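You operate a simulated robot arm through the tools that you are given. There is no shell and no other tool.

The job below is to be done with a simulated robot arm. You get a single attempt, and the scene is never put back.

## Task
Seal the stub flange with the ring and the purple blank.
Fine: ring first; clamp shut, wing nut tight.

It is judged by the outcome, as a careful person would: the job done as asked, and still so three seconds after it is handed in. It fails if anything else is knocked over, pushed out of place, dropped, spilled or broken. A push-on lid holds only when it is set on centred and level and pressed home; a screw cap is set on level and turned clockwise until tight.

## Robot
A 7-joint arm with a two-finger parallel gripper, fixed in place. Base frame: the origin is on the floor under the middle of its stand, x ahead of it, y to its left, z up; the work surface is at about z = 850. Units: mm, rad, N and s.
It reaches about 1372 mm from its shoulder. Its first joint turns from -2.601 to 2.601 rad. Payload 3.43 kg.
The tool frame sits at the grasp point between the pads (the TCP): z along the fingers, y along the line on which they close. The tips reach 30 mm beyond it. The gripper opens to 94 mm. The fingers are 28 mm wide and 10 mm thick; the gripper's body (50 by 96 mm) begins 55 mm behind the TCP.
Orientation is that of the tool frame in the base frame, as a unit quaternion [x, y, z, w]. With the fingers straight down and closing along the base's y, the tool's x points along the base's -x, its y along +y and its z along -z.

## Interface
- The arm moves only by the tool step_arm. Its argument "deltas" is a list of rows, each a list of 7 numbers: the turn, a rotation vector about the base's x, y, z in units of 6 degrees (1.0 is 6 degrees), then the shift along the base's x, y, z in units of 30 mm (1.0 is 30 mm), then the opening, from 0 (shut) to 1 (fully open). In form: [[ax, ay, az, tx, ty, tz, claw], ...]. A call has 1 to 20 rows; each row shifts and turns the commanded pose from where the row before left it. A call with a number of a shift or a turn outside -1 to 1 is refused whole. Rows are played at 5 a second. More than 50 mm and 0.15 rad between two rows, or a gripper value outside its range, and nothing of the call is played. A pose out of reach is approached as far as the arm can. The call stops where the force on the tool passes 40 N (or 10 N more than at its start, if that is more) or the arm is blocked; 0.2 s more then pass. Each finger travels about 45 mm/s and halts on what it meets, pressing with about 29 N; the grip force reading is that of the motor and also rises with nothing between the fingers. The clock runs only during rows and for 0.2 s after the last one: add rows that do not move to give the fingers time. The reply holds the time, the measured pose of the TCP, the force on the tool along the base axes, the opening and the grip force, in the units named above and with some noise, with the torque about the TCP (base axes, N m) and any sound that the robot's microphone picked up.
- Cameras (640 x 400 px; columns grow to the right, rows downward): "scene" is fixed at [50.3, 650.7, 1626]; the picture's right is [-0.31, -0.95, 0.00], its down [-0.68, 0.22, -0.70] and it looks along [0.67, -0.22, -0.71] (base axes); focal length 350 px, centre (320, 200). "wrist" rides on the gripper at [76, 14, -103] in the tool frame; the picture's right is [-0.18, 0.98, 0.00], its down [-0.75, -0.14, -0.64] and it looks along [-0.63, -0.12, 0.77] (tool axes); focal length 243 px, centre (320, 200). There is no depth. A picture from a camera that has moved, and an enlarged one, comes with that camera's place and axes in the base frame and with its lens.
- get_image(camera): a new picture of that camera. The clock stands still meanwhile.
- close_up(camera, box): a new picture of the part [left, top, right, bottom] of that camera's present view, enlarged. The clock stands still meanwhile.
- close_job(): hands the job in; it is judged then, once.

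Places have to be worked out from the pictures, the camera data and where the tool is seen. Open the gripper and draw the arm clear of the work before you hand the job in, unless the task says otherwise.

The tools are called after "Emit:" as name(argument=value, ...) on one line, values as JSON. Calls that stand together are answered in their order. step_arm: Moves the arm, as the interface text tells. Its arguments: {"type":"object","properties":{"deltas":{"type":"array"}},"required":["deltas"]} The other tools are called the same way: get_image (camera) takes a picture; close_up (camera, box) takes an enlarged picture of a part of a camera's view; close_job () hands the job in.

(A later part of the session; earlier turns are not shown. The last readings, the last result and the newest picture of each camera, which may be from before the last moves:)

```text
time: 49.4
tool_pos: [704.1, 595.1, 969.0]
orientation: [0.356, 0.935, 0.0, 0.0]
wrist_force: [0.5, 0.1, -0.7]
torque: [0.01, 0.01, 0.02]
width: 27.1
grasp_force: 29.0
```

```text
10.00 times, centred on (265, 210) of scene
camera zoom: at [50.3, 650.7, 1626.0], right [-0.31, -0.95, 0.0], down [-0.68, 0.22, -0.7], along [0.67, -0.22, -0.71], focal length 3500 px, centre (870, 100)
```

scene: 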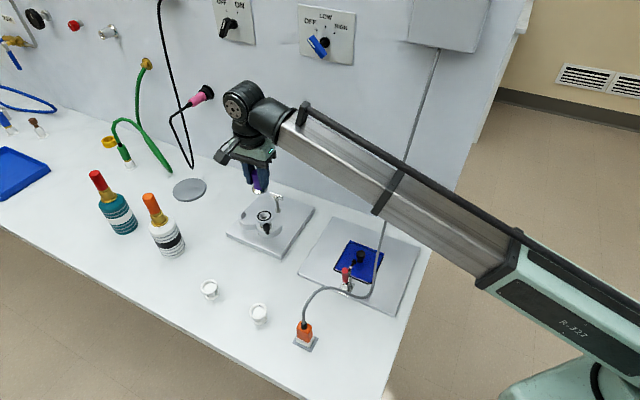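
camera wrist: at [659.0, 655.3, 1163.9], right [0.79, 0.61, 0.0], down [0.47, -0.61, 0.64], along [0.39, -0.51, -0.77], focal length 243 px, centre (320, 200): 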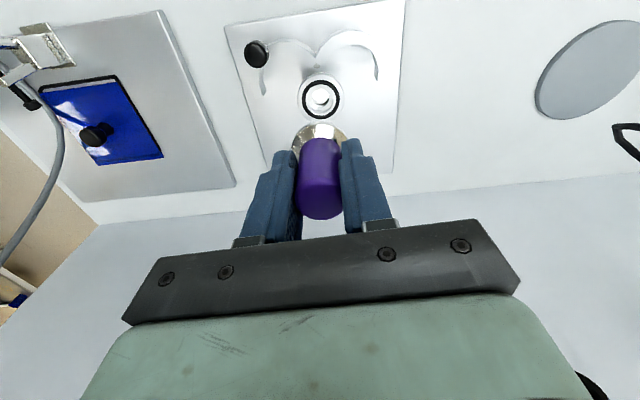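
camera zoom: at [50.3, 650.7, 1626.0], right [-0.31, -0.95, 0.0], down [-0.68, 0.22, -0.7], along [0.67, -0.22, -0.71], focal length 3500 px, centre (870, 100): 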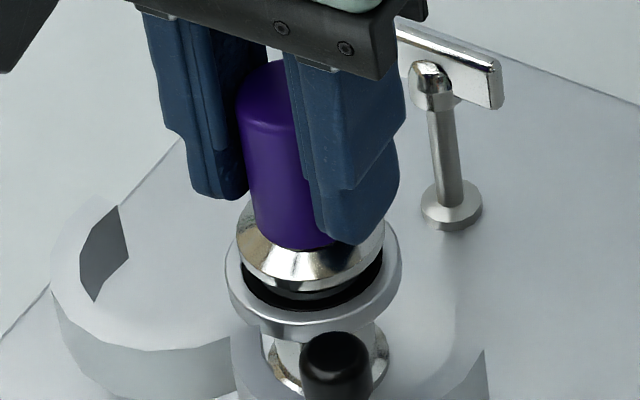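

Very close now (≈0.5 mm). Small trim in +y and continue down 5 mm.

Emit:
step_arm(deltas=[[0, 0, 0, 0.006, 0.016, 0, 0.18], [0, 0, 0, 0, 0, -0.08, 0.18], [0, 0, 0, 0, 0, -0.08, 0.18], [0, 0, 0, 0, 0, 0, 0.18], [0, 0, 0, 0, 0, 0, 0.18]])

Emit:
close_up(camera="wrist", box=[270, 90, 370, 190])

Emit:
close_up(camera="scene", box=[245, 190, 285, 230])

```text
time: 50.6
tool_pos: [706.3, 595.5, 964.6]
orientation: [0.357, 0.934, 0.0, 0.001]
wrist_force: [-0.4, -0.8, -0.9]
torque: [-0.02, 0.02, -0.02]
width: 26.9
grasp_force: 28.4
```

```text
4.00 times, centred on (320, 140) of wrist
camera zoom: at [659.3, 655.2, 1067.0], right [0.79, 0.61, 0.0], down [0.47, -0.61, 0.64], along [0.39, -0.51, -0.77], focal length 970 px, centre (320, 440)
```

zoom: 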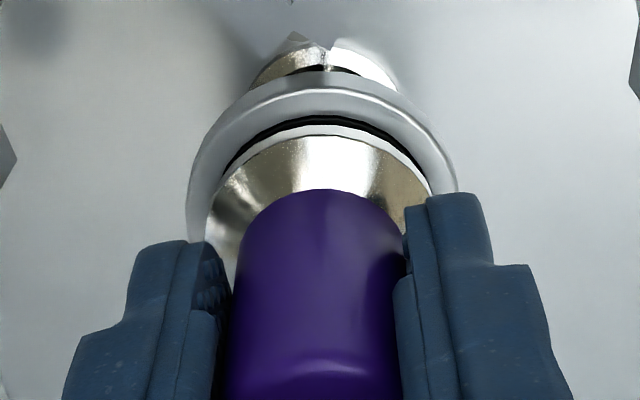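

```text
10.00 times, centred on (265, 210) of scene
camera zoom: at [50.3, 650.7, 1626.0], right [-0.31, -0.95, 0.0], down [-0.68, 0.22, -0.7], along [0.67, -0.22, -0.71], focal length 3500 px, centre (870, 100)
```

zoom: 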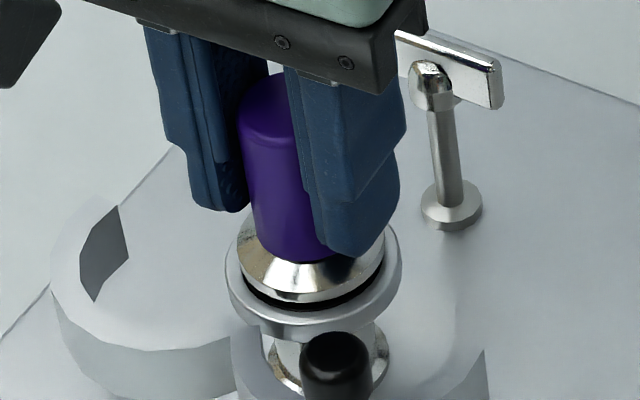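

Centred in both views. Lowering the last few millimetres in small steps watching force.

Emit:
step_arm(deltas=[[0, 0, 0, 0, 0, -0.05, 0.18], [0, 0, 0, 0, 0, -0.05, 0.18], [0, 0, 0, 0, 0, -0.04, 0.18], [0, 0, 0, 0, 0, 0, 0.18]])

Emit:
close_up(camera="wrist", box=[270, 90, 370, 190])

Emit:
close_up(camera="scene", box=[245, 190, 285, 230])

```text
time: 51.6
tool_pos: [705.9, 595.8, 961.0]
orientation: [0.356, 0.934, 0.0, 0.001]
wrist_force: [1.6, -1.0, 7.8]
torque: [0.02, -0.06, 0.0]
width: 26.8
grasp_force: 28.7
```

```text
4.00 times, centred on (320, 140) of wrist
camera zoom: at [659.2, 655.1, 1063.2], right [0.79, 0.61, 0.0], down [0.47, -0.61, 0.64], along [0.39, -0.51, -0.77], focal length 970 px, centre (320, 440)
```

zoom: 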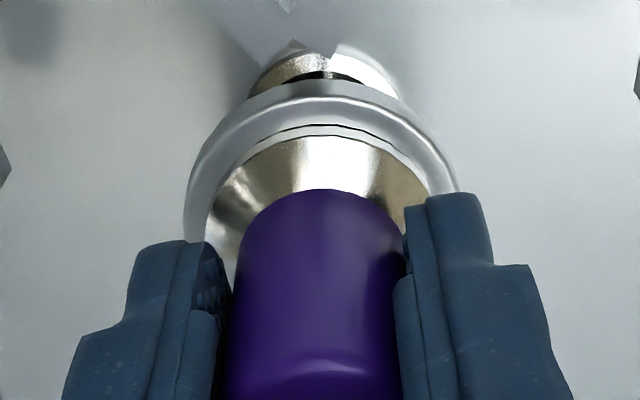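

```text
10.00 times, centred on (265, 210) of scene
camera zoom: at [50.3, 650.7, 1626.0], right [-0.31, -0.95, 0.0], down [-0.68, 0.22, -0.7], along [0.67, -0.22, -0.71], focal length 3500 px, centre (870, 100)
```

zoom: 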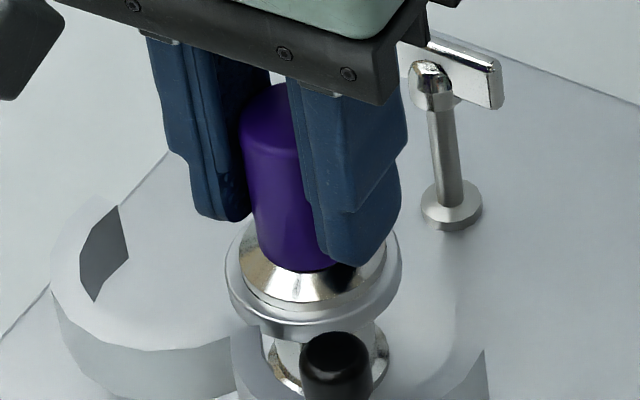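

Contact at ~8 N. Pressing about 1 mm more to see whether it seats further.

Emit:
step_arm(deltas=[[0, 0, 0, 0, 0, -0.03, 0.18], [0, 0, 0, 0, 0, -0.02, 0.18], [0, 0, 0, 0, 0, 0, 0.18]])

Emit:
close_up(camera="wrist", box=[280, 100, 360, 160])

Emit:
close_up(camera="scene", box=[252, 205, 276, 225])

```text
time: 52.4
tool_pos: [705.3, 594.1, 960.4]
orientation: [0.356, 0.934, 0.001, 0.0]
wrist_force: [2.3, 4.6, 25.5]
torque: [0.18, 0.01, 0.05]
width: 26.9
grasp_force: 28.9
```

```text
6.67 times, centred on (320, 130) of wrist
camera zoom: at [659.1, 654.8, 1063.0], right [0.79, 0.61, 0.0], down [0.47, -0.61, 0.64], along [0.39, -0.51, -0.77], focal length 1618 px, centre (320, 667)
```

zoom: 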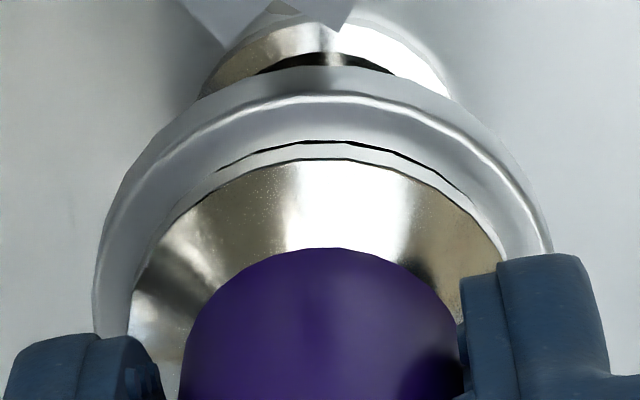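

```text
16.00 times, centred on (264, 215) of scene
camera zoom: at [50.3, 650.7, 1626.0], right [-0.31, -0.95, 0.0], down [-0.68, 0.22, -0.7], along [0.67, -0.22, -0.71], focal length 5600 px, centre (1216, -40)
```

zoom: 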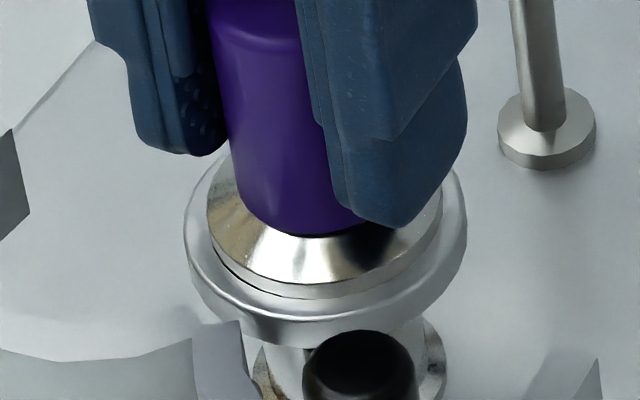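

The blank sits flush and concentric on the ring (25 N firm contact, height consistent with full seating). Easing the load and opening the fingers.

Emit:
step_arm(deltas=[[0, 0, 0, 0.006, 0.008, 0.02, 0.18], [0, 0, 0, 0, 0, 0, 0.33], [0, 0, 0, 0, 0, 0, 0.4], [0, 0, 0, 0, 0, 0, 0.5], [0, 0, 0, 0, 0, 0, 0.5], [0, 0, 0, 0, 0, 0, 0.5]])

Emit:
close_up(camera="wrist", box=[270, 90, 370, 190])

Emit:
close_up(camera="scene", box=[252, 205, 276, 225])

```text
time: 53.8
tool_pos: [706.6, 594.5, 959.7]
orientation: [0.356, 0.934, 0.001, 0.0]
wrist_force: [0.7, -0.5, -0.6]
torque: [-0.02, 0.01, 0.01]
width: 46.9
grasp_force: 0.0
```

```text
4.00 times, centred on (320, 140) of wrist
camera zoom: at [659.3, 655.1, 1062.1], right [0.79, 0.61, 0.0], down [0.47, -0.61, 0.64], along [0.39, -0.51, -0.77], focal length 970 px, centre (320, 440)
```

zoom: 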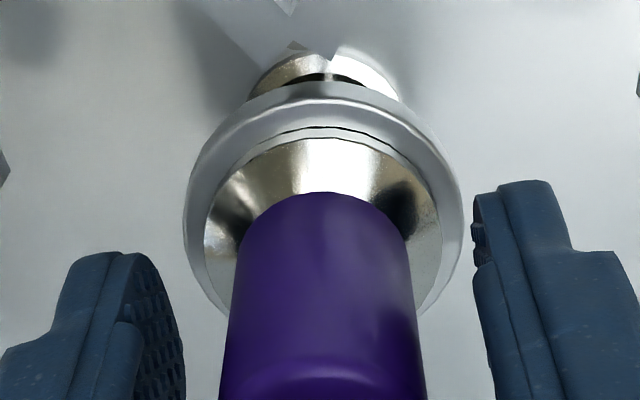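

```text
16.00 times, centred on (264, 215) of scene
camera zoom: at [50.3, 650.7, 1626.0], right [-0.31, -0.95, 0.0], down [-0.68, 0.22, -0.7], along [0.67, -0.22, -0.71], focal length 5600 px, centre (1216, -40)
```

zoom: 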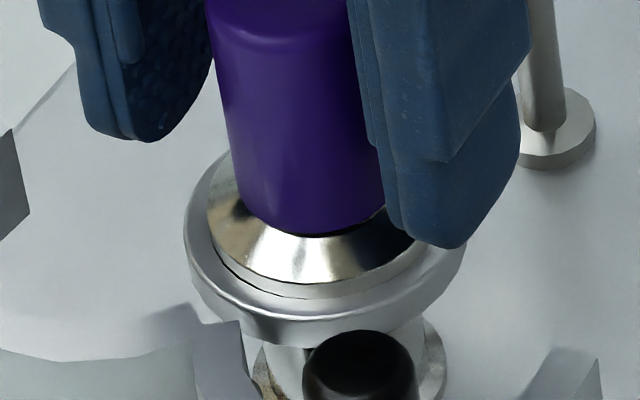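

Released; blank stays put. Raising straight up clear of the handle (top ≈972).

Emit:
step_arm(deltas=[[0, 0, 0, 0, 0, 0.3, 0.5], [0, 0, 0, 0, 0, 0.6, 0.5], [0, 0, 0, 0, 0, 0.8, 0.5], [0, 0, 0, 0, 0, 0.9, 0.5], [0, 0, 0, 0, 0, 0.6, 0.5], [0, 0, 0, 0, 0, 0, 0.5], [0, 0, 0, 0, 0, 0, 0.5]])

Emit:
get_image(camera="wrist")

Emit:
close_up(camera="wrist", box=[230, 20, 410, 180])

Emit:
close_up(camera="scene", box=[225, 180, 305, 250])

```text
time: 55.4
tool_pos: [706.8, 594.9, 1055.9]
orientation: [0.356, 0.934, 0.0, -0.001]
wrist_force: [0.2, 0.0, -0.1]
torque: [0.01, 0.0, -0.01]
width: 46.9
grasp_force: 0.1
```

```text
taken
camera wrist: at [659.9, 655.5, 1158.5], right [0.79, 0.61, 0.0], down [0.47, -0.61, 0.64], along [0.39, -0.51, -0.77], focal length 243 px, centre (320, 200)
```

wrist: 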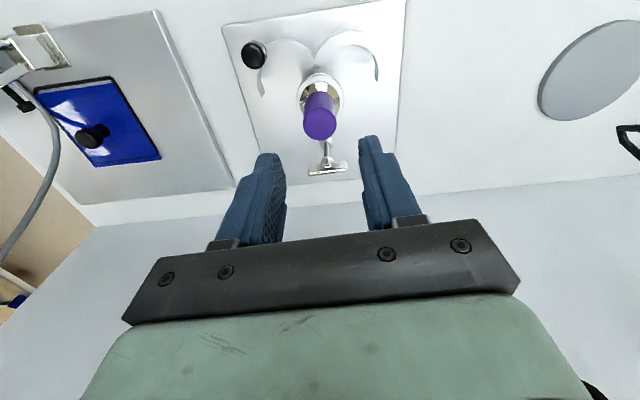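

```text
2.50 times, centred on (320, 100) of wrist
camera zoom: at [659.9, 655.5, 1158.5], right [0.79, 0.61, 0.0], down [0.47, -0.61, 0.64], along [0.39, -0.51, -0.77], focal length 606 px, centre (320, 450)
```

zoom: 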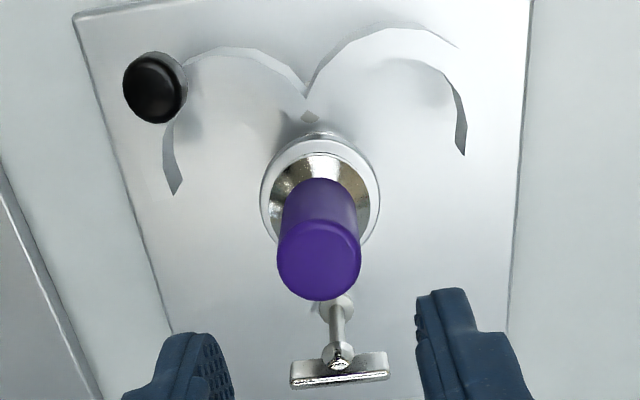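

```text
5.71 times, centred on (265, 215) of scene
camera zoom: at [50.3, 650.7, 1626.0], right [-0.31, -0.95, 0.0], down [-0.68, 0.22, -0.7], along [0.67, -0.22, -0.71], focal length 2000 px, centre (634, 114)
```

zoom: 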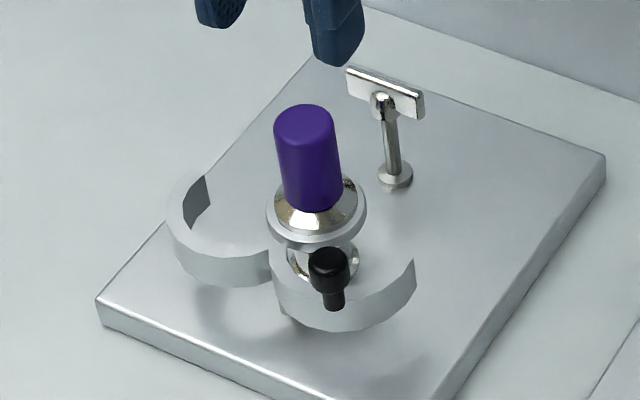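

The stack stands upright and centred. Now I'll study the clamp knob and jaws closely from this viewpoint.

Emit:
close_up(camera="wrist", box=[235, 30, 295, 70])

Emit:
close_up(camera="scene", box=[250, 208, 290, 238])

Emit:
close_up(camera="wrist", box=[290, 30, 390, 90])

Emit:
close_up(camera="scene", box=[228, 205, 268, 235])

```text
10.00 times, centred on (265, 50) of wrist
camera zoom: at [659.9, 655.5, 1158.5], right [0.79, 0.61, 0.0], down [0.47, -0.61, 0.64], along [0.39, -0.51, -0.77], focal length 2426 px, centre (870, 1700)
```

zoom: 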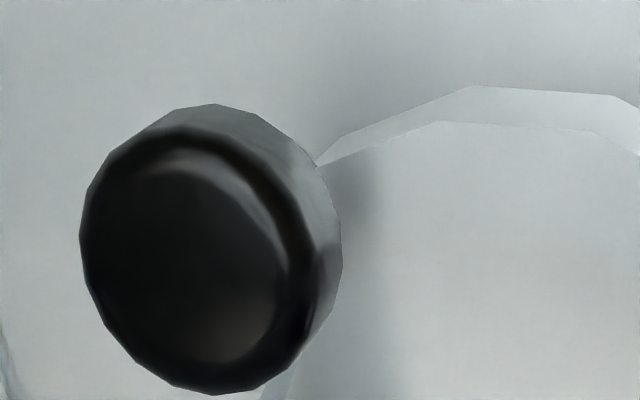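

```text
13.33 times, centred on (270, 223) of scene
camera zoom: at [50.3, 650.7, 1626.0], right [-0.31, -0.95, 0.0], down [-0.68, 0.22, -0.7], along [0.67, -0.22, -0.71], focal length 4667 px, centre (987, -107)
```

zoom: 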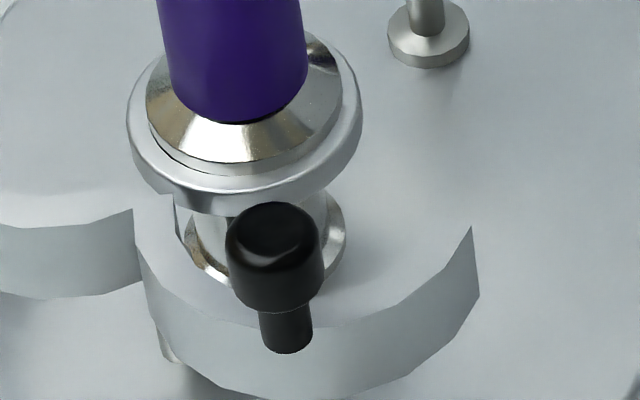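

```text
6.40 times, centred on (340, 60) of wrist
camera zoom: at [659.9, 655.5, 1158.5], right [0.79, 0.61, 0.0], down [0.47, -0.61, 0.64], along [0.39, -0.51, -0.77], focal length 1553 px, centre (192, 1096)
```

zoom: 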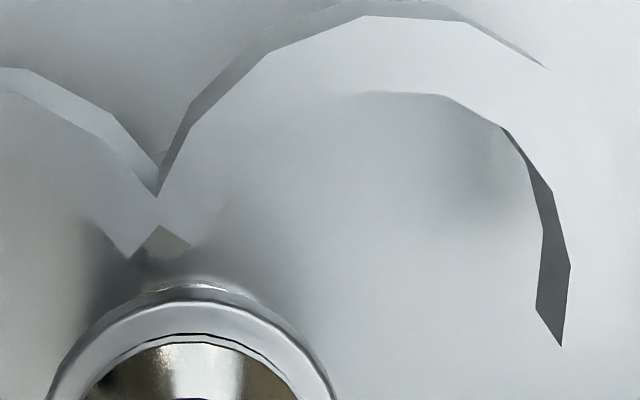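

```text
13.33 times, centred on (248, 220) of scene
camera zoom: at [50.3, 650.7, 1626.0], right [-0.31, -0.95, 0.0], down [-0.68, 0.22, -0.7], along [0.67, -0.22, -0.71], focal length 4667 px, centre (1280, -67)
```

zoom: 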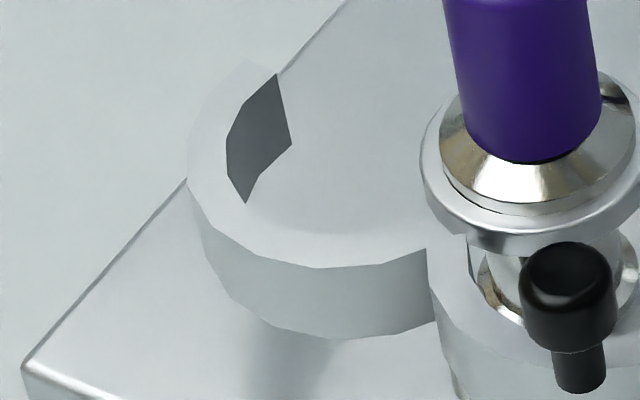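

Triangulating: jaws span z≈904–925 (level with the stack); hinge is ~30 mm in front of the stub; the knob (dia ≈18, z≈938–950) is at ≈(640,599). I'll yaw the gripper +90° so its fingers close along the bench-depth direction, moving above the knob at safe height.

Emit:
step_arm(deltas=[[0, 0, 1, -0.149, 0.009, 0, 0.5], [0, 0, 1, -0.149, 0.009, 0, 0.5], [0, 0, 1, -0.149, 0.009, 0, 0.5], [0, 0, 1, -0.149, 0.009, 0, 0.5], [0, 0, 1, -0.149, 0.009, 0, 0.5], [0, 0, 1, -0.149, 0.009, 0, 0.5], [0, 0, 1, -0.149, 0.009, 0, 0.5], [0, 0, 1, -0.149, 0.009, 0, 0.5], [0, 0, 1, -0.149, 0.009, 0, 0.5], [0, 0, 1, -0.149, 0.009, 0, 0.5], [0, 0, 1, -0.149, 0.009, 0, 0.5], [0, 0, 1, -0.149, 0.009, 0, 0.5], [0, 0, 1, -0.149, 0.009, 0, 0.5], [0, 0, 1, -0.149, 0.009, 0, 0.5], [0, 0, 1, -0.149, 0.009, 0, 0.5], [0, 0, 0, 0, 0, 0, 0.5], [0, 0, 0, 0, 0, 0, 0.5]])

Emit:
get_image(camera="wrist")

Emit:
get_image(camera="scene")

```text
time: 59.0
tool_pos: [636.9, 600.6, 1055.1]
orientation: [-0.41, 0.912, 0.0, 0.0]
wrist_force: [0.4, -0.4, 0.0]
torque: [0.0, -0.02, 0.01]
width: 46.8
grasp_force: 0.0
```

```text
taken
camera wrist: at [577.6, 551.4, 1157.8], right [-0.61, 0.79, 0.0], down [0.61, 0.47, 0.64], along [0.51, 0.39, -0.77], focal length 243 px, centre (320, 200)
```

wrist: 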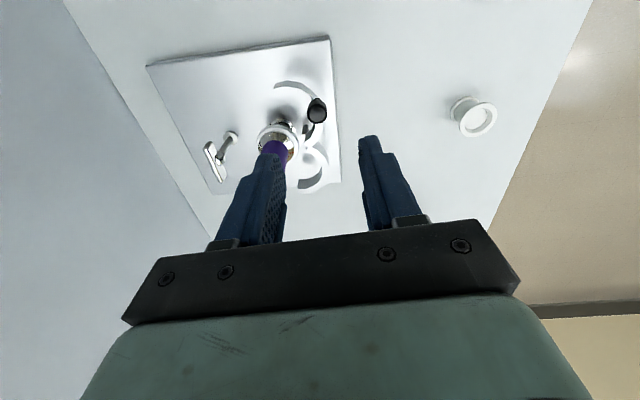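

```text
taken
```

scene: 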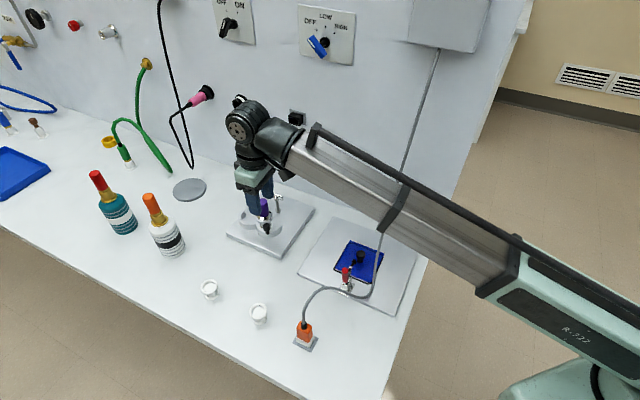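

The knob sits nearly on the tool axis. Zooming for precise alignment.

Emit:
close_up(camera="wrist", box=[270, 70, 370, 170])

Emit:
close_up(camera="wrist", box=[190, 60, 350, 200])

```text
4.00 times, centred on (320, 120) of wrist
camera zoom: at [577.6, 551.4, 1157.8], right [-0.61, 0.79, 0.0], down [0.61, 0.47, 0.64], along [0.51, 0.39, -0.77], focal length 970 px, centre (320, 520)
```

zoom: 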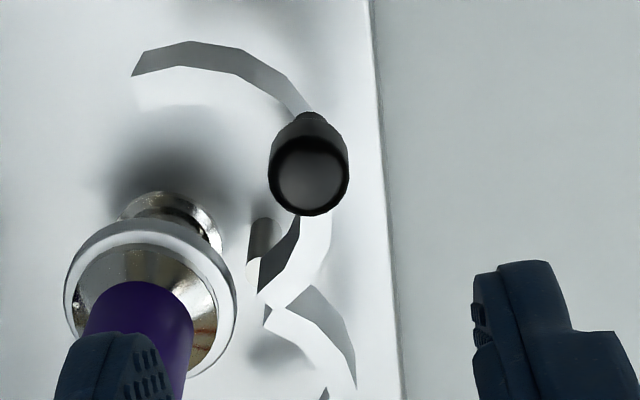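

```text
2.86 times, centred on (270, 130) of wrist
camera zoom: at [577.6, 551.4, 1157.8], right [-0.61, 0.79, 0.0], down [0.61, 0.47, 0.64], along [0.51, 0.39, -0.77], focal length 693 px, centre (463, 400)
```

zoom: 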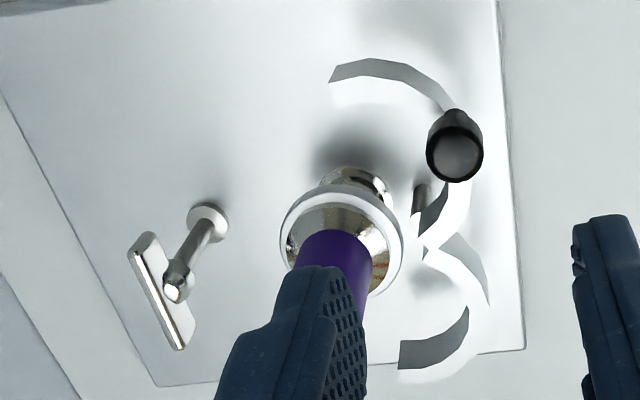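

Knob is about 2.4 mm toward +n of the tool axis; correcting and descending to just above the knob.

Emit:
step_arm(deltas=[[0, 0, 0, 0.05, -0.067, -0.4, 0.5], [0, 0, 0, 0, 0, -0.7, 0.5], [0, 0, 0, 0, 0, -0.7, 0.5], [0, 0, 0, 0, 0, -0.4, 0.5], [0, 0, 0, 0, 0, 0, 0.5], [0, 0, 0, 0, 0, 0, 0.5]])

Emit:
close_up(camera="wrist", box=[260, 90, 380, 210])

Emit:
close_up(camera="scene", box=[240, 195, 300, 245])

```text
time: 60.4
tool_pos: [638.7, 597.3, 989.8]
orientation: [-0.409, 0.912, 0.0, 0.0]
wrist_force: [0.4, 0.2, -0.2]
torque: [0.01, 0.0, 0.02]
width: 47.3
grasp_force: 0.0
```

```text
3.33 times, centred on (320, 150) of wrist
camera zoom: at [579.4, 548.6, 1092.4], right [-0.61, 0.79, 0.0], down [0.61, 0.47, 0.64], along [0.51, 0.39, -0.77], focal length 809 px, centre (320, 367)
```

zoom: 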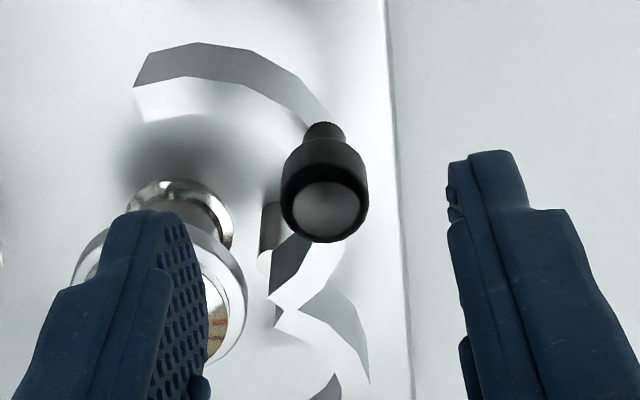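

```text
8.00 times, centred on (270, 220) of scene
camera zoom: at [50.3, 650.7, 1626.0], right [-0.31, -0.95, 0.0], down [-0.68, 0.22, -0.7], along [0.67, -0.22, -0.71], focal length 2800 px, centre (720, 40)
```

zoom: 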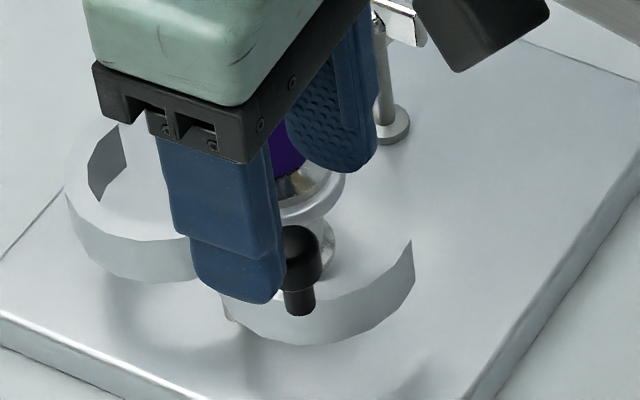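

Knob top at z≈951 and centred to <1 mm. Descending 29 mm so the fingertips (≈931) stay above the jaw top (925), then closing on the knob.

Emit:
step_arm(deltas=[[0, 0, 0, 0.012, -0.01, -0.3, 0.5], [0, 0, 0, 0, 0, -0.3, 0.5], [0, 0, 0, 0, 0, -0.36, 0.5], [0, 0, 0, 0, 0, 0, 0.5], [0, 0, 0, 0, 0, 0, 0.5]])

Emit:
close_up(camera="wrist", box=[260, 110, 380, 230])

Emit:
close_up(camera="scene", box=[240, 195, 300, 245])

```text
time: 61.6
tool_pos: [639.1, 597.4, 960.0]
orientation: [-0.41, 0.912, 0.001, 0.0]
wrist_force: [0.0, 0.0, 0.1]
torque: [-0.01, 0.0, -0.02]
width: 46.8
grasp_force: 0.1
```

```text
3.33 times, centred on (320, 170) of wrist
camera zoom: at [579.6, 549.5, 1063.0], right [-0.61, 0.79, 0.0], down [0.61, 0.47, 0.64], along [0.51, 0.39, -0.77], focal length 809 px, centre (320, 300)
```

zoom: 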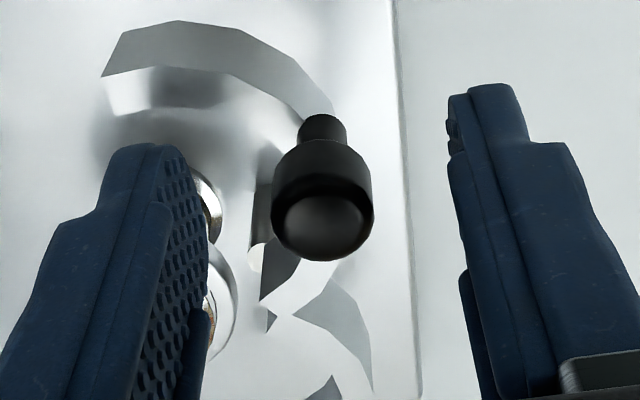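

```text
8.00 times, centred on (270, 220) of scene
camera zoom: at [50.3, 650.7, 1626.0], right [-0.31, -0.95, 0.0], down [-0.68, 0.22, -0.7], along [0.67, -0.22, -0.71], focal length 2800 px, centre (720, 40)
```

zoom: 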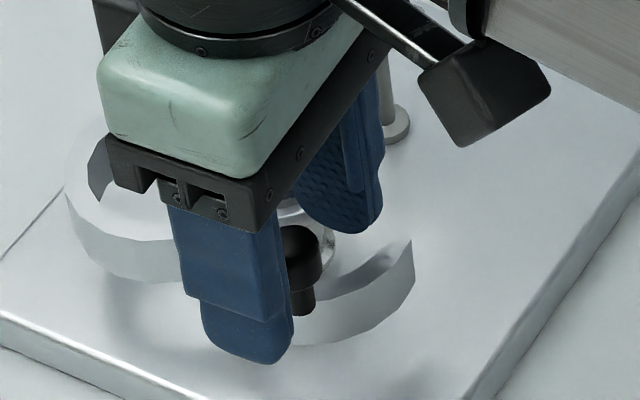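

Knob is between the pads. Closing on it.

Emit:
step_arm(deltas=[[0, 0, 0, 0, 0, 0, 0.3], [0, 0, 0, 0, 0, 0, 0.1], [0, 0, 0, 0, 0, 0, 0.1], [0, 0, 0, 0, 0, 0, 0.1], [0, 0, 0, 0, 0, 0, 0.1]])

Emit:
close_up(camera="wrist", box=[260, 110, 380, 230])

Emit:
close_up(camera="scene", box=[240, 195, 300, 245])

```text
time: 62.8
tool_pos: [639.5, 598.3, 960.4]
orientation: [-0.409, 0.913, 0.0, -0.001]
wrist_force: [-1.5, 0.4, 0.0]
torque: [0.02, 0.04, 0.03]
width: 16.9
grasp_force: 45.0
```

```text
3.33 times, centred on (320, 170) of wrist
camera zoom: at [579.5, 549.5, 1063.0], right [-0.61, 0.79, 0.0], down [0.61, 0.47, 0.64], along [0.51, 0.39, -0.77], focal length 809 px, centre (320, 300)
```

zoom: 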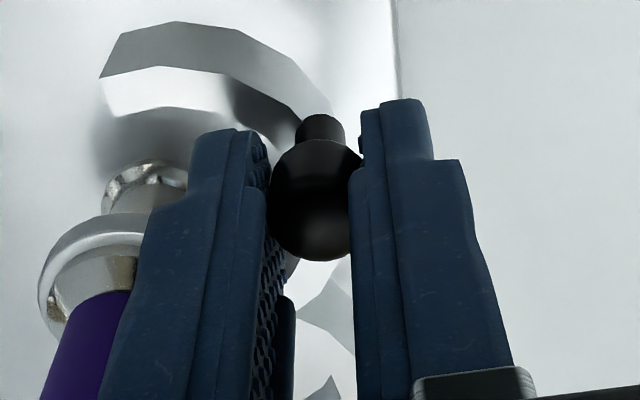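

```text
8.00 times, centred on (270, 220) of scene
camera zoom: at [50.3, 650.7, 1626.0], right [-0.31, -0.95, 0.0], down [-0.68, 0.22, -0.7], along [0.67, -0.22, -0.71], focal length 2800 px, centre (720, 40)
```

zoom: 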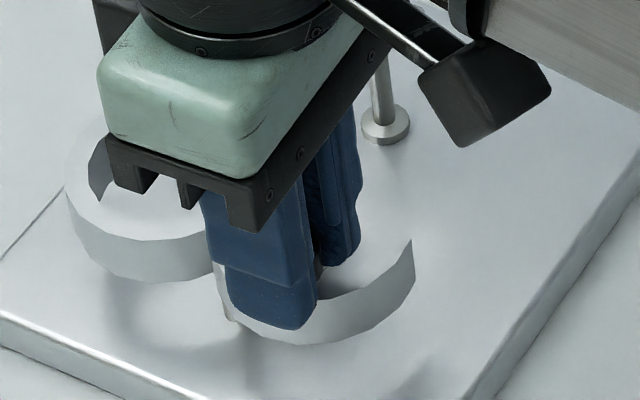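

Knob gripped (16.9 mm). I'll swing it along its arc about the hinge (radius ≈48.5 mm) in 5° steps, first 20°, checking forces and whether the jaw follows.

Emit:
step_arm(deltas=[[0, 0, 0, 0.0539, -0.1305, 0, 0.1], [0, 0, 0, 0.0649, -0.1252, 0, 0.1], [0, 0, 0, 0.0756, -0.1191, 0, 0.1], [0, 0, 0, 0.0856, -0.1119, 0, 0.1], [0, 0, 0, 0, 0, 0, 0.1]])

Emit:
get_image(camera="wrist")

Emit:
close_up(camera="scene", box=[225, 180, 305, 250])

```text
time: 64.0
tool_pos: [647.6, 582.9, 960.8]
orientation: [-0.409, 0.912, 0.0, 0.0]
wrist_force: [-8.2, 0.1, 5.6]
torque: [0.05, 0.18, 0.26]
width: 17.0
grasp_force: 44.9
```

```text
taken
camera wrist: at [587.3, 533.6, 1063.0], right [-0.61, 0.79, 0.0], down [0.61, 0.47, 0.64], along [0.51, 0.39, -0.77], focal length 243 px, centre (320, 200)
```

wrist: 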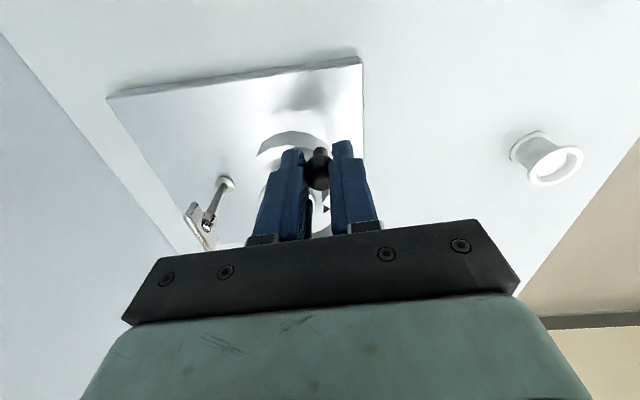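

```text
5.71 times, centred on (265, 215) of scene
camera zoom: at [50.3, 650.7, 1626.0], right [-0.31, -0.95, 0.0], down [-0.68, 0.22, -0.7], along [0.67, -0.22, -0.71], focal length 2000 px, centre (634, 114)
```

zoom: 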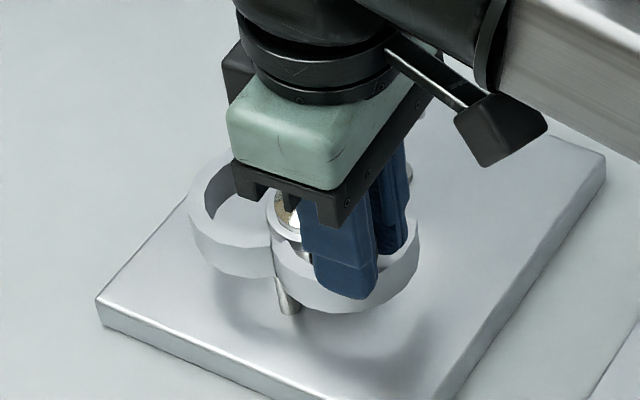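

Both jaws are closing together, with ~8 N resistance. Continuing the arc with a slight yaw to relieve twist on the knob.

Emit:
step_arm(deltas=[[0, 0, 0.33, 0.0953, -0.104, 0, 0.1], [0, 0, 0.33, 0.1038, -0.0955, 0, 0.1], [0, 0, 0.33, 0.1117, -0.0861, 0, 0.1], [0, 0, 0.33, 0.1189, -0.076, 0, 0.1], [0, 0, 0, 0, 0, 0, 0.1]])

Emit:
close_up(camera="wrist", box=[240, 90, 400, 230])

Emit:
close_up(camera="scene", box=[225, 180, 305, 250])

```text
time: 65.2
tool_pos: [660.8, 571.4, 959.9]
orientation: [-0.471, 0.882, 0.0, 0.0]
wrist_force: [-8.2, 1.5, 7.9]
torque: [-0.09, 0.29, 0.3]
width: 17.0
grasp_force: 44.9
```

```text
2.86 times, centred on (320, 160) of wrist
camera zoom: at [608.0, 514.8, 1062.8], right [-0.71, 0.7, 0.0], down [0.54, 0.55, 0.64], along [0.45, 0.46, -0.77], focal length 693 px, centre (320, 314)
```

zoom: 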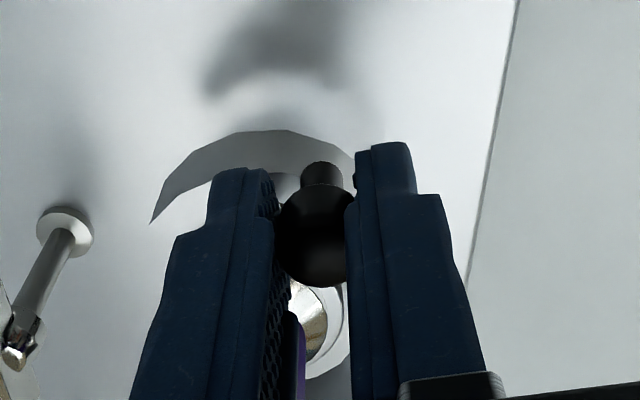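

```text
5.71 times, centred on (265, 215) of scene
camera zoom: at [50.3, 650.7, 1626.0], right [-0.31, -0.95, 0.0], down [-0.68, 0.22, -0.7], along [0.67, -0.22, -0.71], focal length 2000 px, centre (634, 114)
```

zoom: 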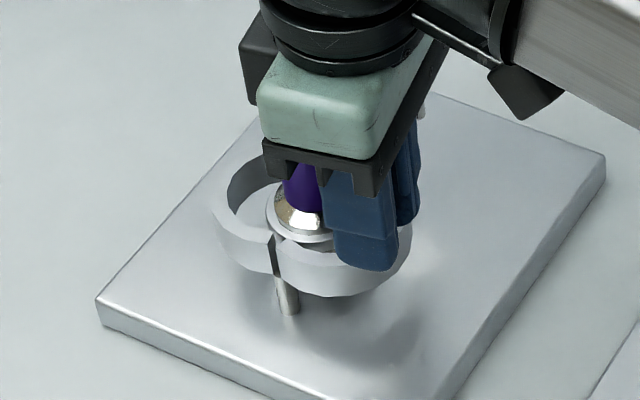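

Closing well and smoothly. Continuing the next 15°.

Emit:
step_arm(deltas=[[0, 0, 0.33, 0.1252, -0.0655, 0, 0.1], [0, 0, 0.33, 0.1299, -0.0541, 0, 0.1], [0, 0, 0.33, 0.1347, -0.0427, 0, 0.1], [0, 0, 0, 0, 0, 0, 0.1]])

Emit:
close_up(camera="wrist", box=[240, 90, 400, 230])

Emit:
close_up(camera="scene", box=[225, 180, 305, 250])

```text
time: 66.2
tool_pos: [672.9, 567.9, 961.4]
orientation: [-0.516, 0.857, -0.002, 0.0]
wrist_force: [-5.2, -0.2, 7.4]
torque: [-0.25, 0.23, 0.18]
width: 16.9
grasp_force: 44.6
```

```text
2.86 times, centred on (320, 160) of wrist
camera zoom: at [625.5, 505.2, 1062.6], right [-0.78, 0.62, 0.0], down [0.48, 0.6, 0.64], along [0.4, 0.5, -0.77], focal length 693 px, centre (320, 314)
```

zoom: 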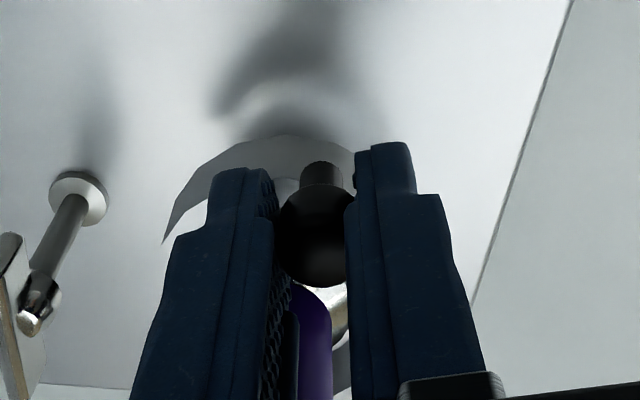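

```text
5.71 times, centred on (265, 215) of scene
camera zoom: at [50.3, 650.7, 1626.0], right [-0.31, -0.95, 0.0], down [-0.68, 0.22, -0.7], along [0.67, -0.22, -0.71], focal length 2000 px, centre (634, 114)
```

zoom: 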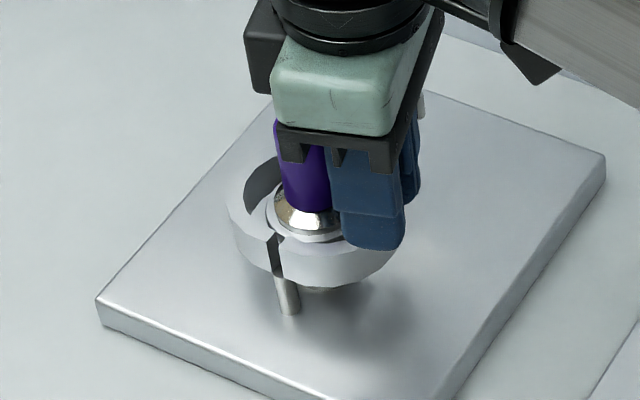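

Nearly closed. Continuing the last ~15° without further yaw, watching for the end stop.

Emit:
step_arm(deltas=[[0, 0, 0, 0.1375, -0.0305, 0, 0.1], [0, 0, 0, 0.1399, -0.0188, 0, 0.1], [0, 0, 0, 0, 0, 0, 0.1]])

Emit:
close_up(camera="wrist", box=[240, 90, 400, 230])

Emit:
close_up(camera="scene", box=[225, 180, 305, 250])

```text
time: 67.0
tool_pos: [680.1, 564.9, 959.7]
orientation: [-0.516, 0.857, 0.0, -0.001]
wrist_force: [-6.4, 0.9, -1.7]
torque: [-0.11, 0.2, 0.32]
width: 17.0
grasp_force: 44.7
```

```text
2.86 times, centred on (320, 160) of wrist
camera zoom: at [634.5, 503.8, 1062.7], right [-0.78, 0.62, 0.0], down [0.48, 0.6, 0.64], along [0.4, 0.5, -0.77], focal length 693 px, centre (320, 314)
```

zoom: 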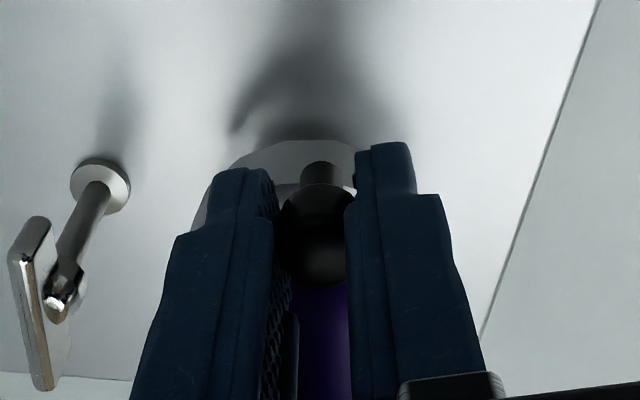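

```text
5.71 times, centred on (265, 215) of scene
camera zoom: at [50.3, 650.7, 1626.0], right [-0.31, -0.95, 0.0], down [-0.68, 0.22, -0.7], along [0.67, -0.22, -0.71], focal length 2000 px, centre (634, 114)
```

zoom: 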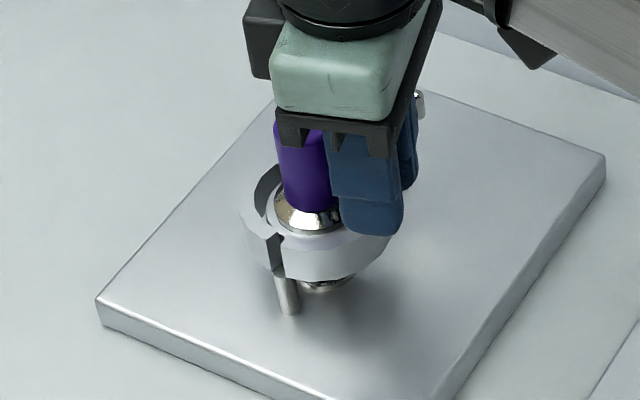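

Continuing in smaller increments toward the stop.

Emit:
step_arm(deltas=[[0, 0, 0, 0.0705, -0.004, 0, 0.1], [0, 0, 0, 0.0705, -0.002, 0, 0.1], [0, 0, 0, 0, 0, 0, 0.1]])

Emit:
close_up(camera="wrist", box=[240, 90, 400, 230])

Emit:
close_up(camera="scene", box=[235, 190, 295, 240])

```text
time: 67.8
tool_pos: [685.3, 566.3, 960.1]
orientation: [-0.516, 0.857, 0.001, 0.0]
wrist_force: [-11.1, 2.1, -12.0]
torque: [0.31, 0.12, -0.02]
width: 17.2
grasp_force: 45.1
```

```text
2.86 times, centred on (320, 160) of wrist
camera zoom: at [638.5, 503.6, 1062.9], right [-0.78, 0.62, 0.0], down [0.48, 0.6, 0.64], along [0.4, 0.5, -0.77], focal length 693 px, centre (320, 314)
```

zoom: 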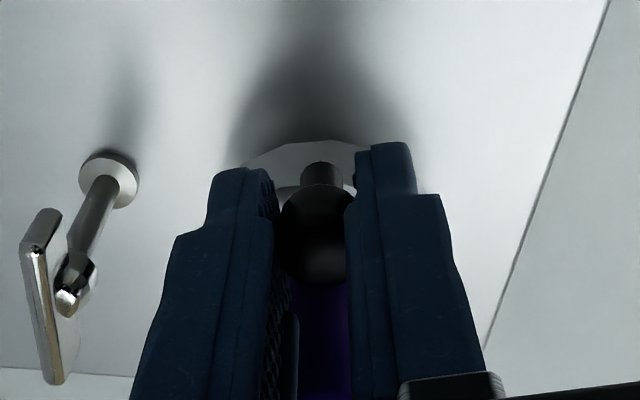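

```text
8.00 times, centred on (265, 215) of scene
camera zoom: at [50.3, 650.7, 1626.0], right [-0.31, -0.95, 0.0], down [-0.68, 0.22, -0.7], along [0.67, -0.22, -0.71], focal length 2800 px, centre (760, 80)
```

zoom: 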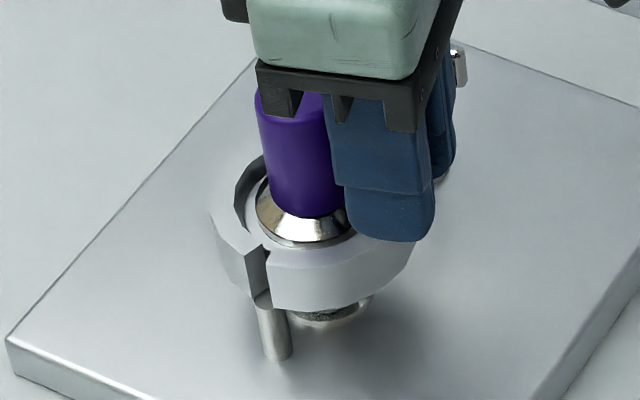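

Approaching closed (knob ≈ predicted closed position), force rising modestly. A couple more small increments.

Emit:
step_arm(deltas=[[0, 0, 0, 0.05, 0.001, 0, 0.1], [0, 0, 0, 0.05, 0.002, 0, 0.1], [0, 0, 0, 0, 0, 0, 0.1]])

Emit:
get_image(camera="wrist")

Emit:
close_up(camera="scene", box=[235, 190, 295, 240])

```text
time: 68.6
tool_pos: [685.9, 564.5, 959.8]
orientation: [-0.518, 0.856, 0.001, -0.003]
wrist_force: [-36.2, -2.0, -8.1]
torque: [0.71, 0.25, 0.15]
width: 17.2
grasp_force: 45.1
```

```text
taken
camera wrist: at [639.3, 503.5, 1063.1], right [-0.78, 0.62, 0.0], down [0.48, 0.6, 0.64], along [0.39, 0.5, -0.77], focal length 243 px, centre (320, 200)
```

wrist: 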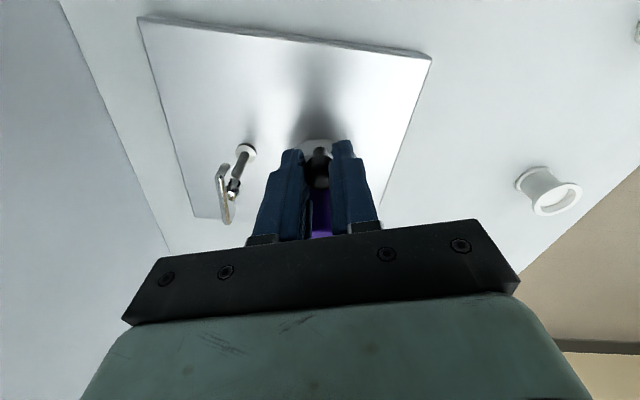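

```text
8.00 times, centred on (265, 215) of scene
camera zoom: at [50.3, 650.7, 1626.0], right [-0.31, -0.95, 0.0], down [-0.68, 0.22, -0.7], along [0.67, -0.22, -0.71], focal length 2800 px, centre (760, 80)
```

zoom: 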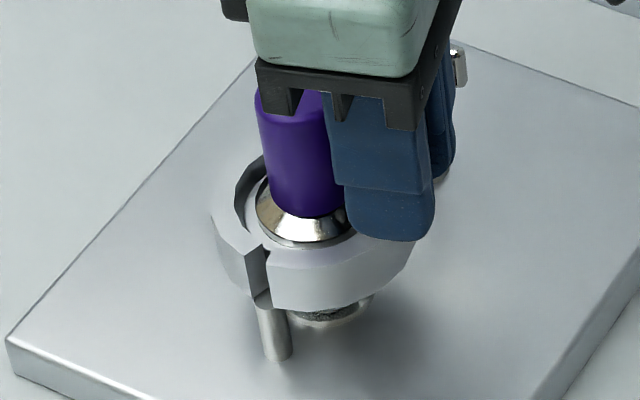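

A hard stop: 36 N with no further motion, at the predicted closed angle. I'll back off the load slightly, release the knob, and lift to inspect whether the jaws have met.

Emit:
step_arm(deltas=[[0, 0, 0, -0.06, 0, 0, 0.1], [0, 0, 0, 0, 0, 0, 0.1], [0, 0, 0, 0, 0, 0, 0.3], [0, 0, 0, 0, 0, 0, 0.36], [0, 0, 0, 0, 0, 0, 0.36], [0, 0, 0, 0, 0, 0, 0.36]])

Emit:
close_up(camera="wrist", box=[240, 90, 400, 230])

Emit:
close_up(camera="scene", box=[235, 190, 295, 240])

```text
time: 70.0
tool_pos: [686.9, 565.3, 961.3]
orientation: [-0.516, 0.857, 0.0, 0.0]
wrist_force: [0.1, 0.2, -0.4]
torque: [0.04, 0.0, 0.03]
width: 34.1
grasp_force: 0.0
```

```text
2.86 times, centred on (320, 160) of wrist
camera zoom: at [640.1, 503.6, 1062.6], right [-0.78, 0.62, 0.0], down [0.48, 0.6, 0.64], along [0.4, 0.5, -0.77], focal length 693 px, centre (320, 314)
```

zoom: 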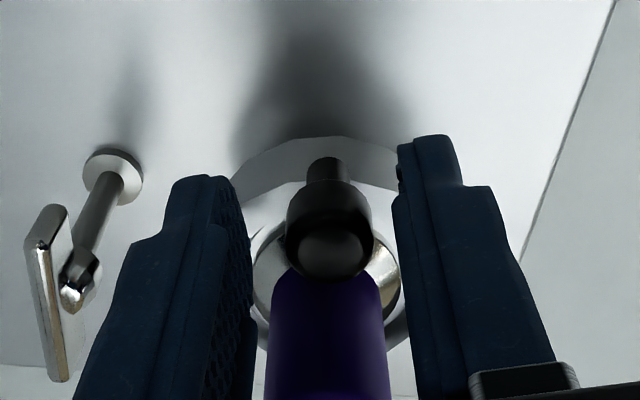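

```text
8.00 times, centred on (265, 215) of scene
camera zoom: at [50.3, 650.7, 1626.0], right [-0.31, -0.95, 0.0], down [-0.68, 0.22, -0.7], along [0.67, -0.22, -0.71], focal length 2800 px, centre (760, 80)
```

zoom: 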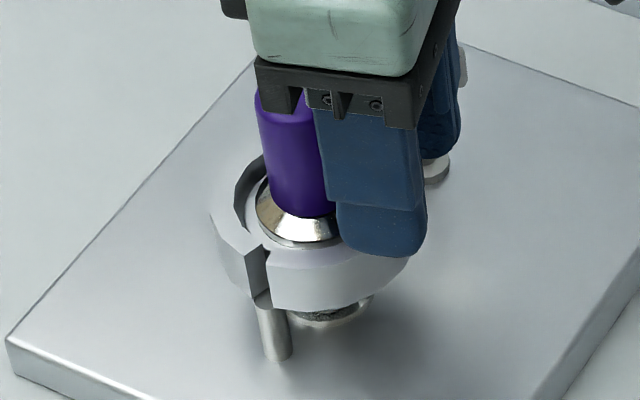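

Jaws stay put after release. Raising straight up and backing the camera off to inspect the closure from above.

Emit:
step_arm(deltas=[[0, 0, 0, 0, 0, 0.3, 0.36], [0, 0, 0, 0, 0, 0.7, 0.36], [0, 0, 0, 0, 0, 0.9, 0.36], [0, 0, 0, 0, 0, 0.9, 0.36], [0, 0, 0, 0, 0, 0.5, 0.36], [0, 0, 0, 0, 0, 0, 0.36]])

Emit:
get_image(camera="wrist")

Emit:
close_up(camera="wrist", box=[240, 60, 400, 190])

Emit:
close_up(camera="scene", box=[235, 180, 295, 240])

```text
time: 71.4
tool_pos: [685.6, 565.0, 1059.6]
orientation: [-0.516, 0.857, -0.001, 0.0]
wrist_force: [-0.4, -0.2, 0.3]
torque: [-0.01, -0.01, 0.01]
width: 33.9
grasp_force: 0.1
```

```text
taken
camera wrist: at [638.5, 503.0, 1161.7], right [-0.78, 0.62, 0.0], down [0.48, 0.6, 0.64], along [0.4, 0.5, -0.77], focal length 243 px, centre (320, 200)
```

wrist: 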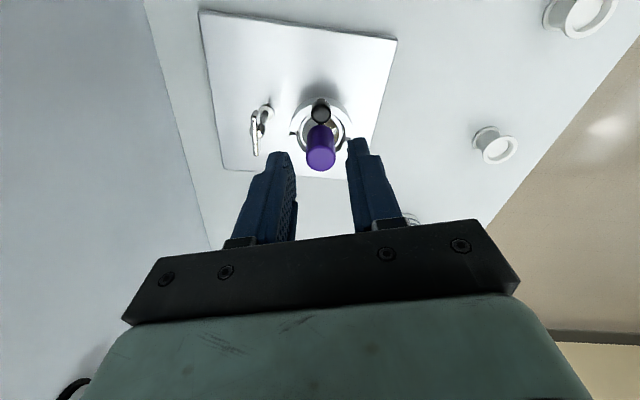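

```text
3.08 times, centred on (320, 125) of wrist
camera zoom: at [638.5, 503.0, 1161.7], right [-0.78, 0.62, 0.0], down [0.48, 0.6, 0.64], along [0.4, 0.5, -0.77], focal length 746 px, centre (320, 431)
```

zoom: 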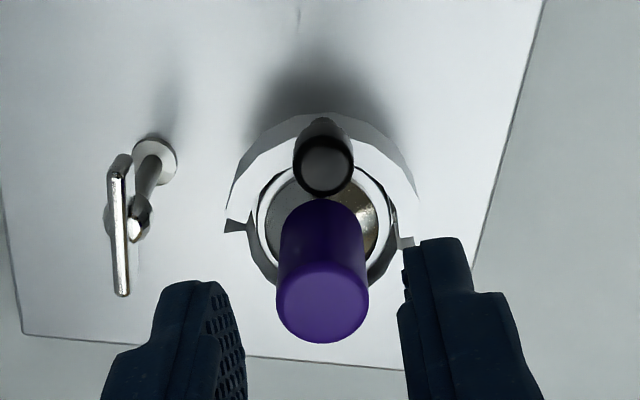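

```text
6.67 times, centred on (265, 210) of scene
camera zoom: at [50.3, 650.7, 1626.0], right [-0.31, -0.95, 0.0], down [-0.68, 0.22, -0.7], along [0.67, -0.22, -0.71], focal length 2333 px, centre (687, 133)
```

zoom: 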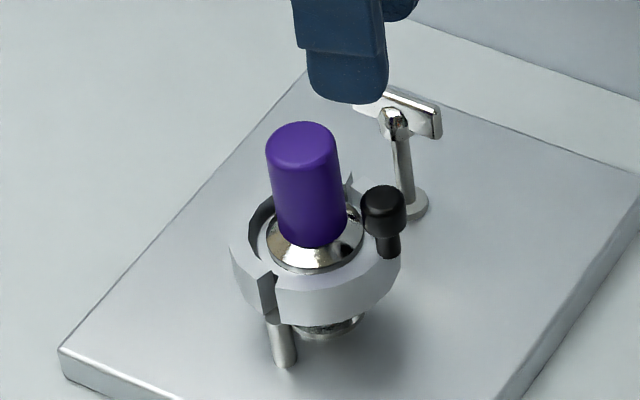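

The jaws now encircle the stack. Zooming on the meeting point of the jaw tips and seating of the blank.

Emit:
close_up(camera="wrist", box=[285, 85, 355, 145])

Emit:
close_up(camera="scene", box=[250, 200, 280, 225])

```text
6.67 times, centred on (320, 115) of wrist
camera zoom: at [638.5, 503.0, 1161.7], right [-0.78, 0.62, 0.0], down [0.48, 0.6, 0.64], along [0.4, 0.5, -0.77], focal length 1618 px, centre (320, 767)
```

zoom: 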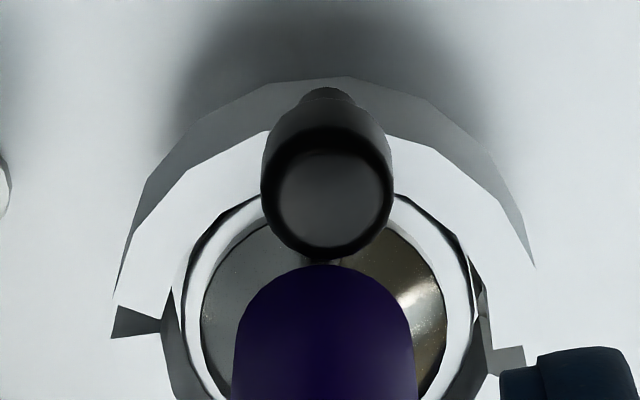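

```text
16.00 times, centred on (265, 212) of scene
camera zoom: at [50.3, 650.7, 1626.0], right [-0.31, -0.95, 0.0], down [-0.68, 0.22, -0.7], along [0.67, -0.22, -0.71], focal length 5600 px, centre (1200, 0)
```

zoom: 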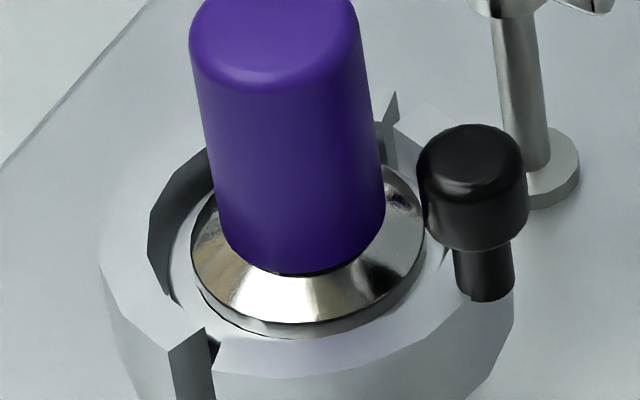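

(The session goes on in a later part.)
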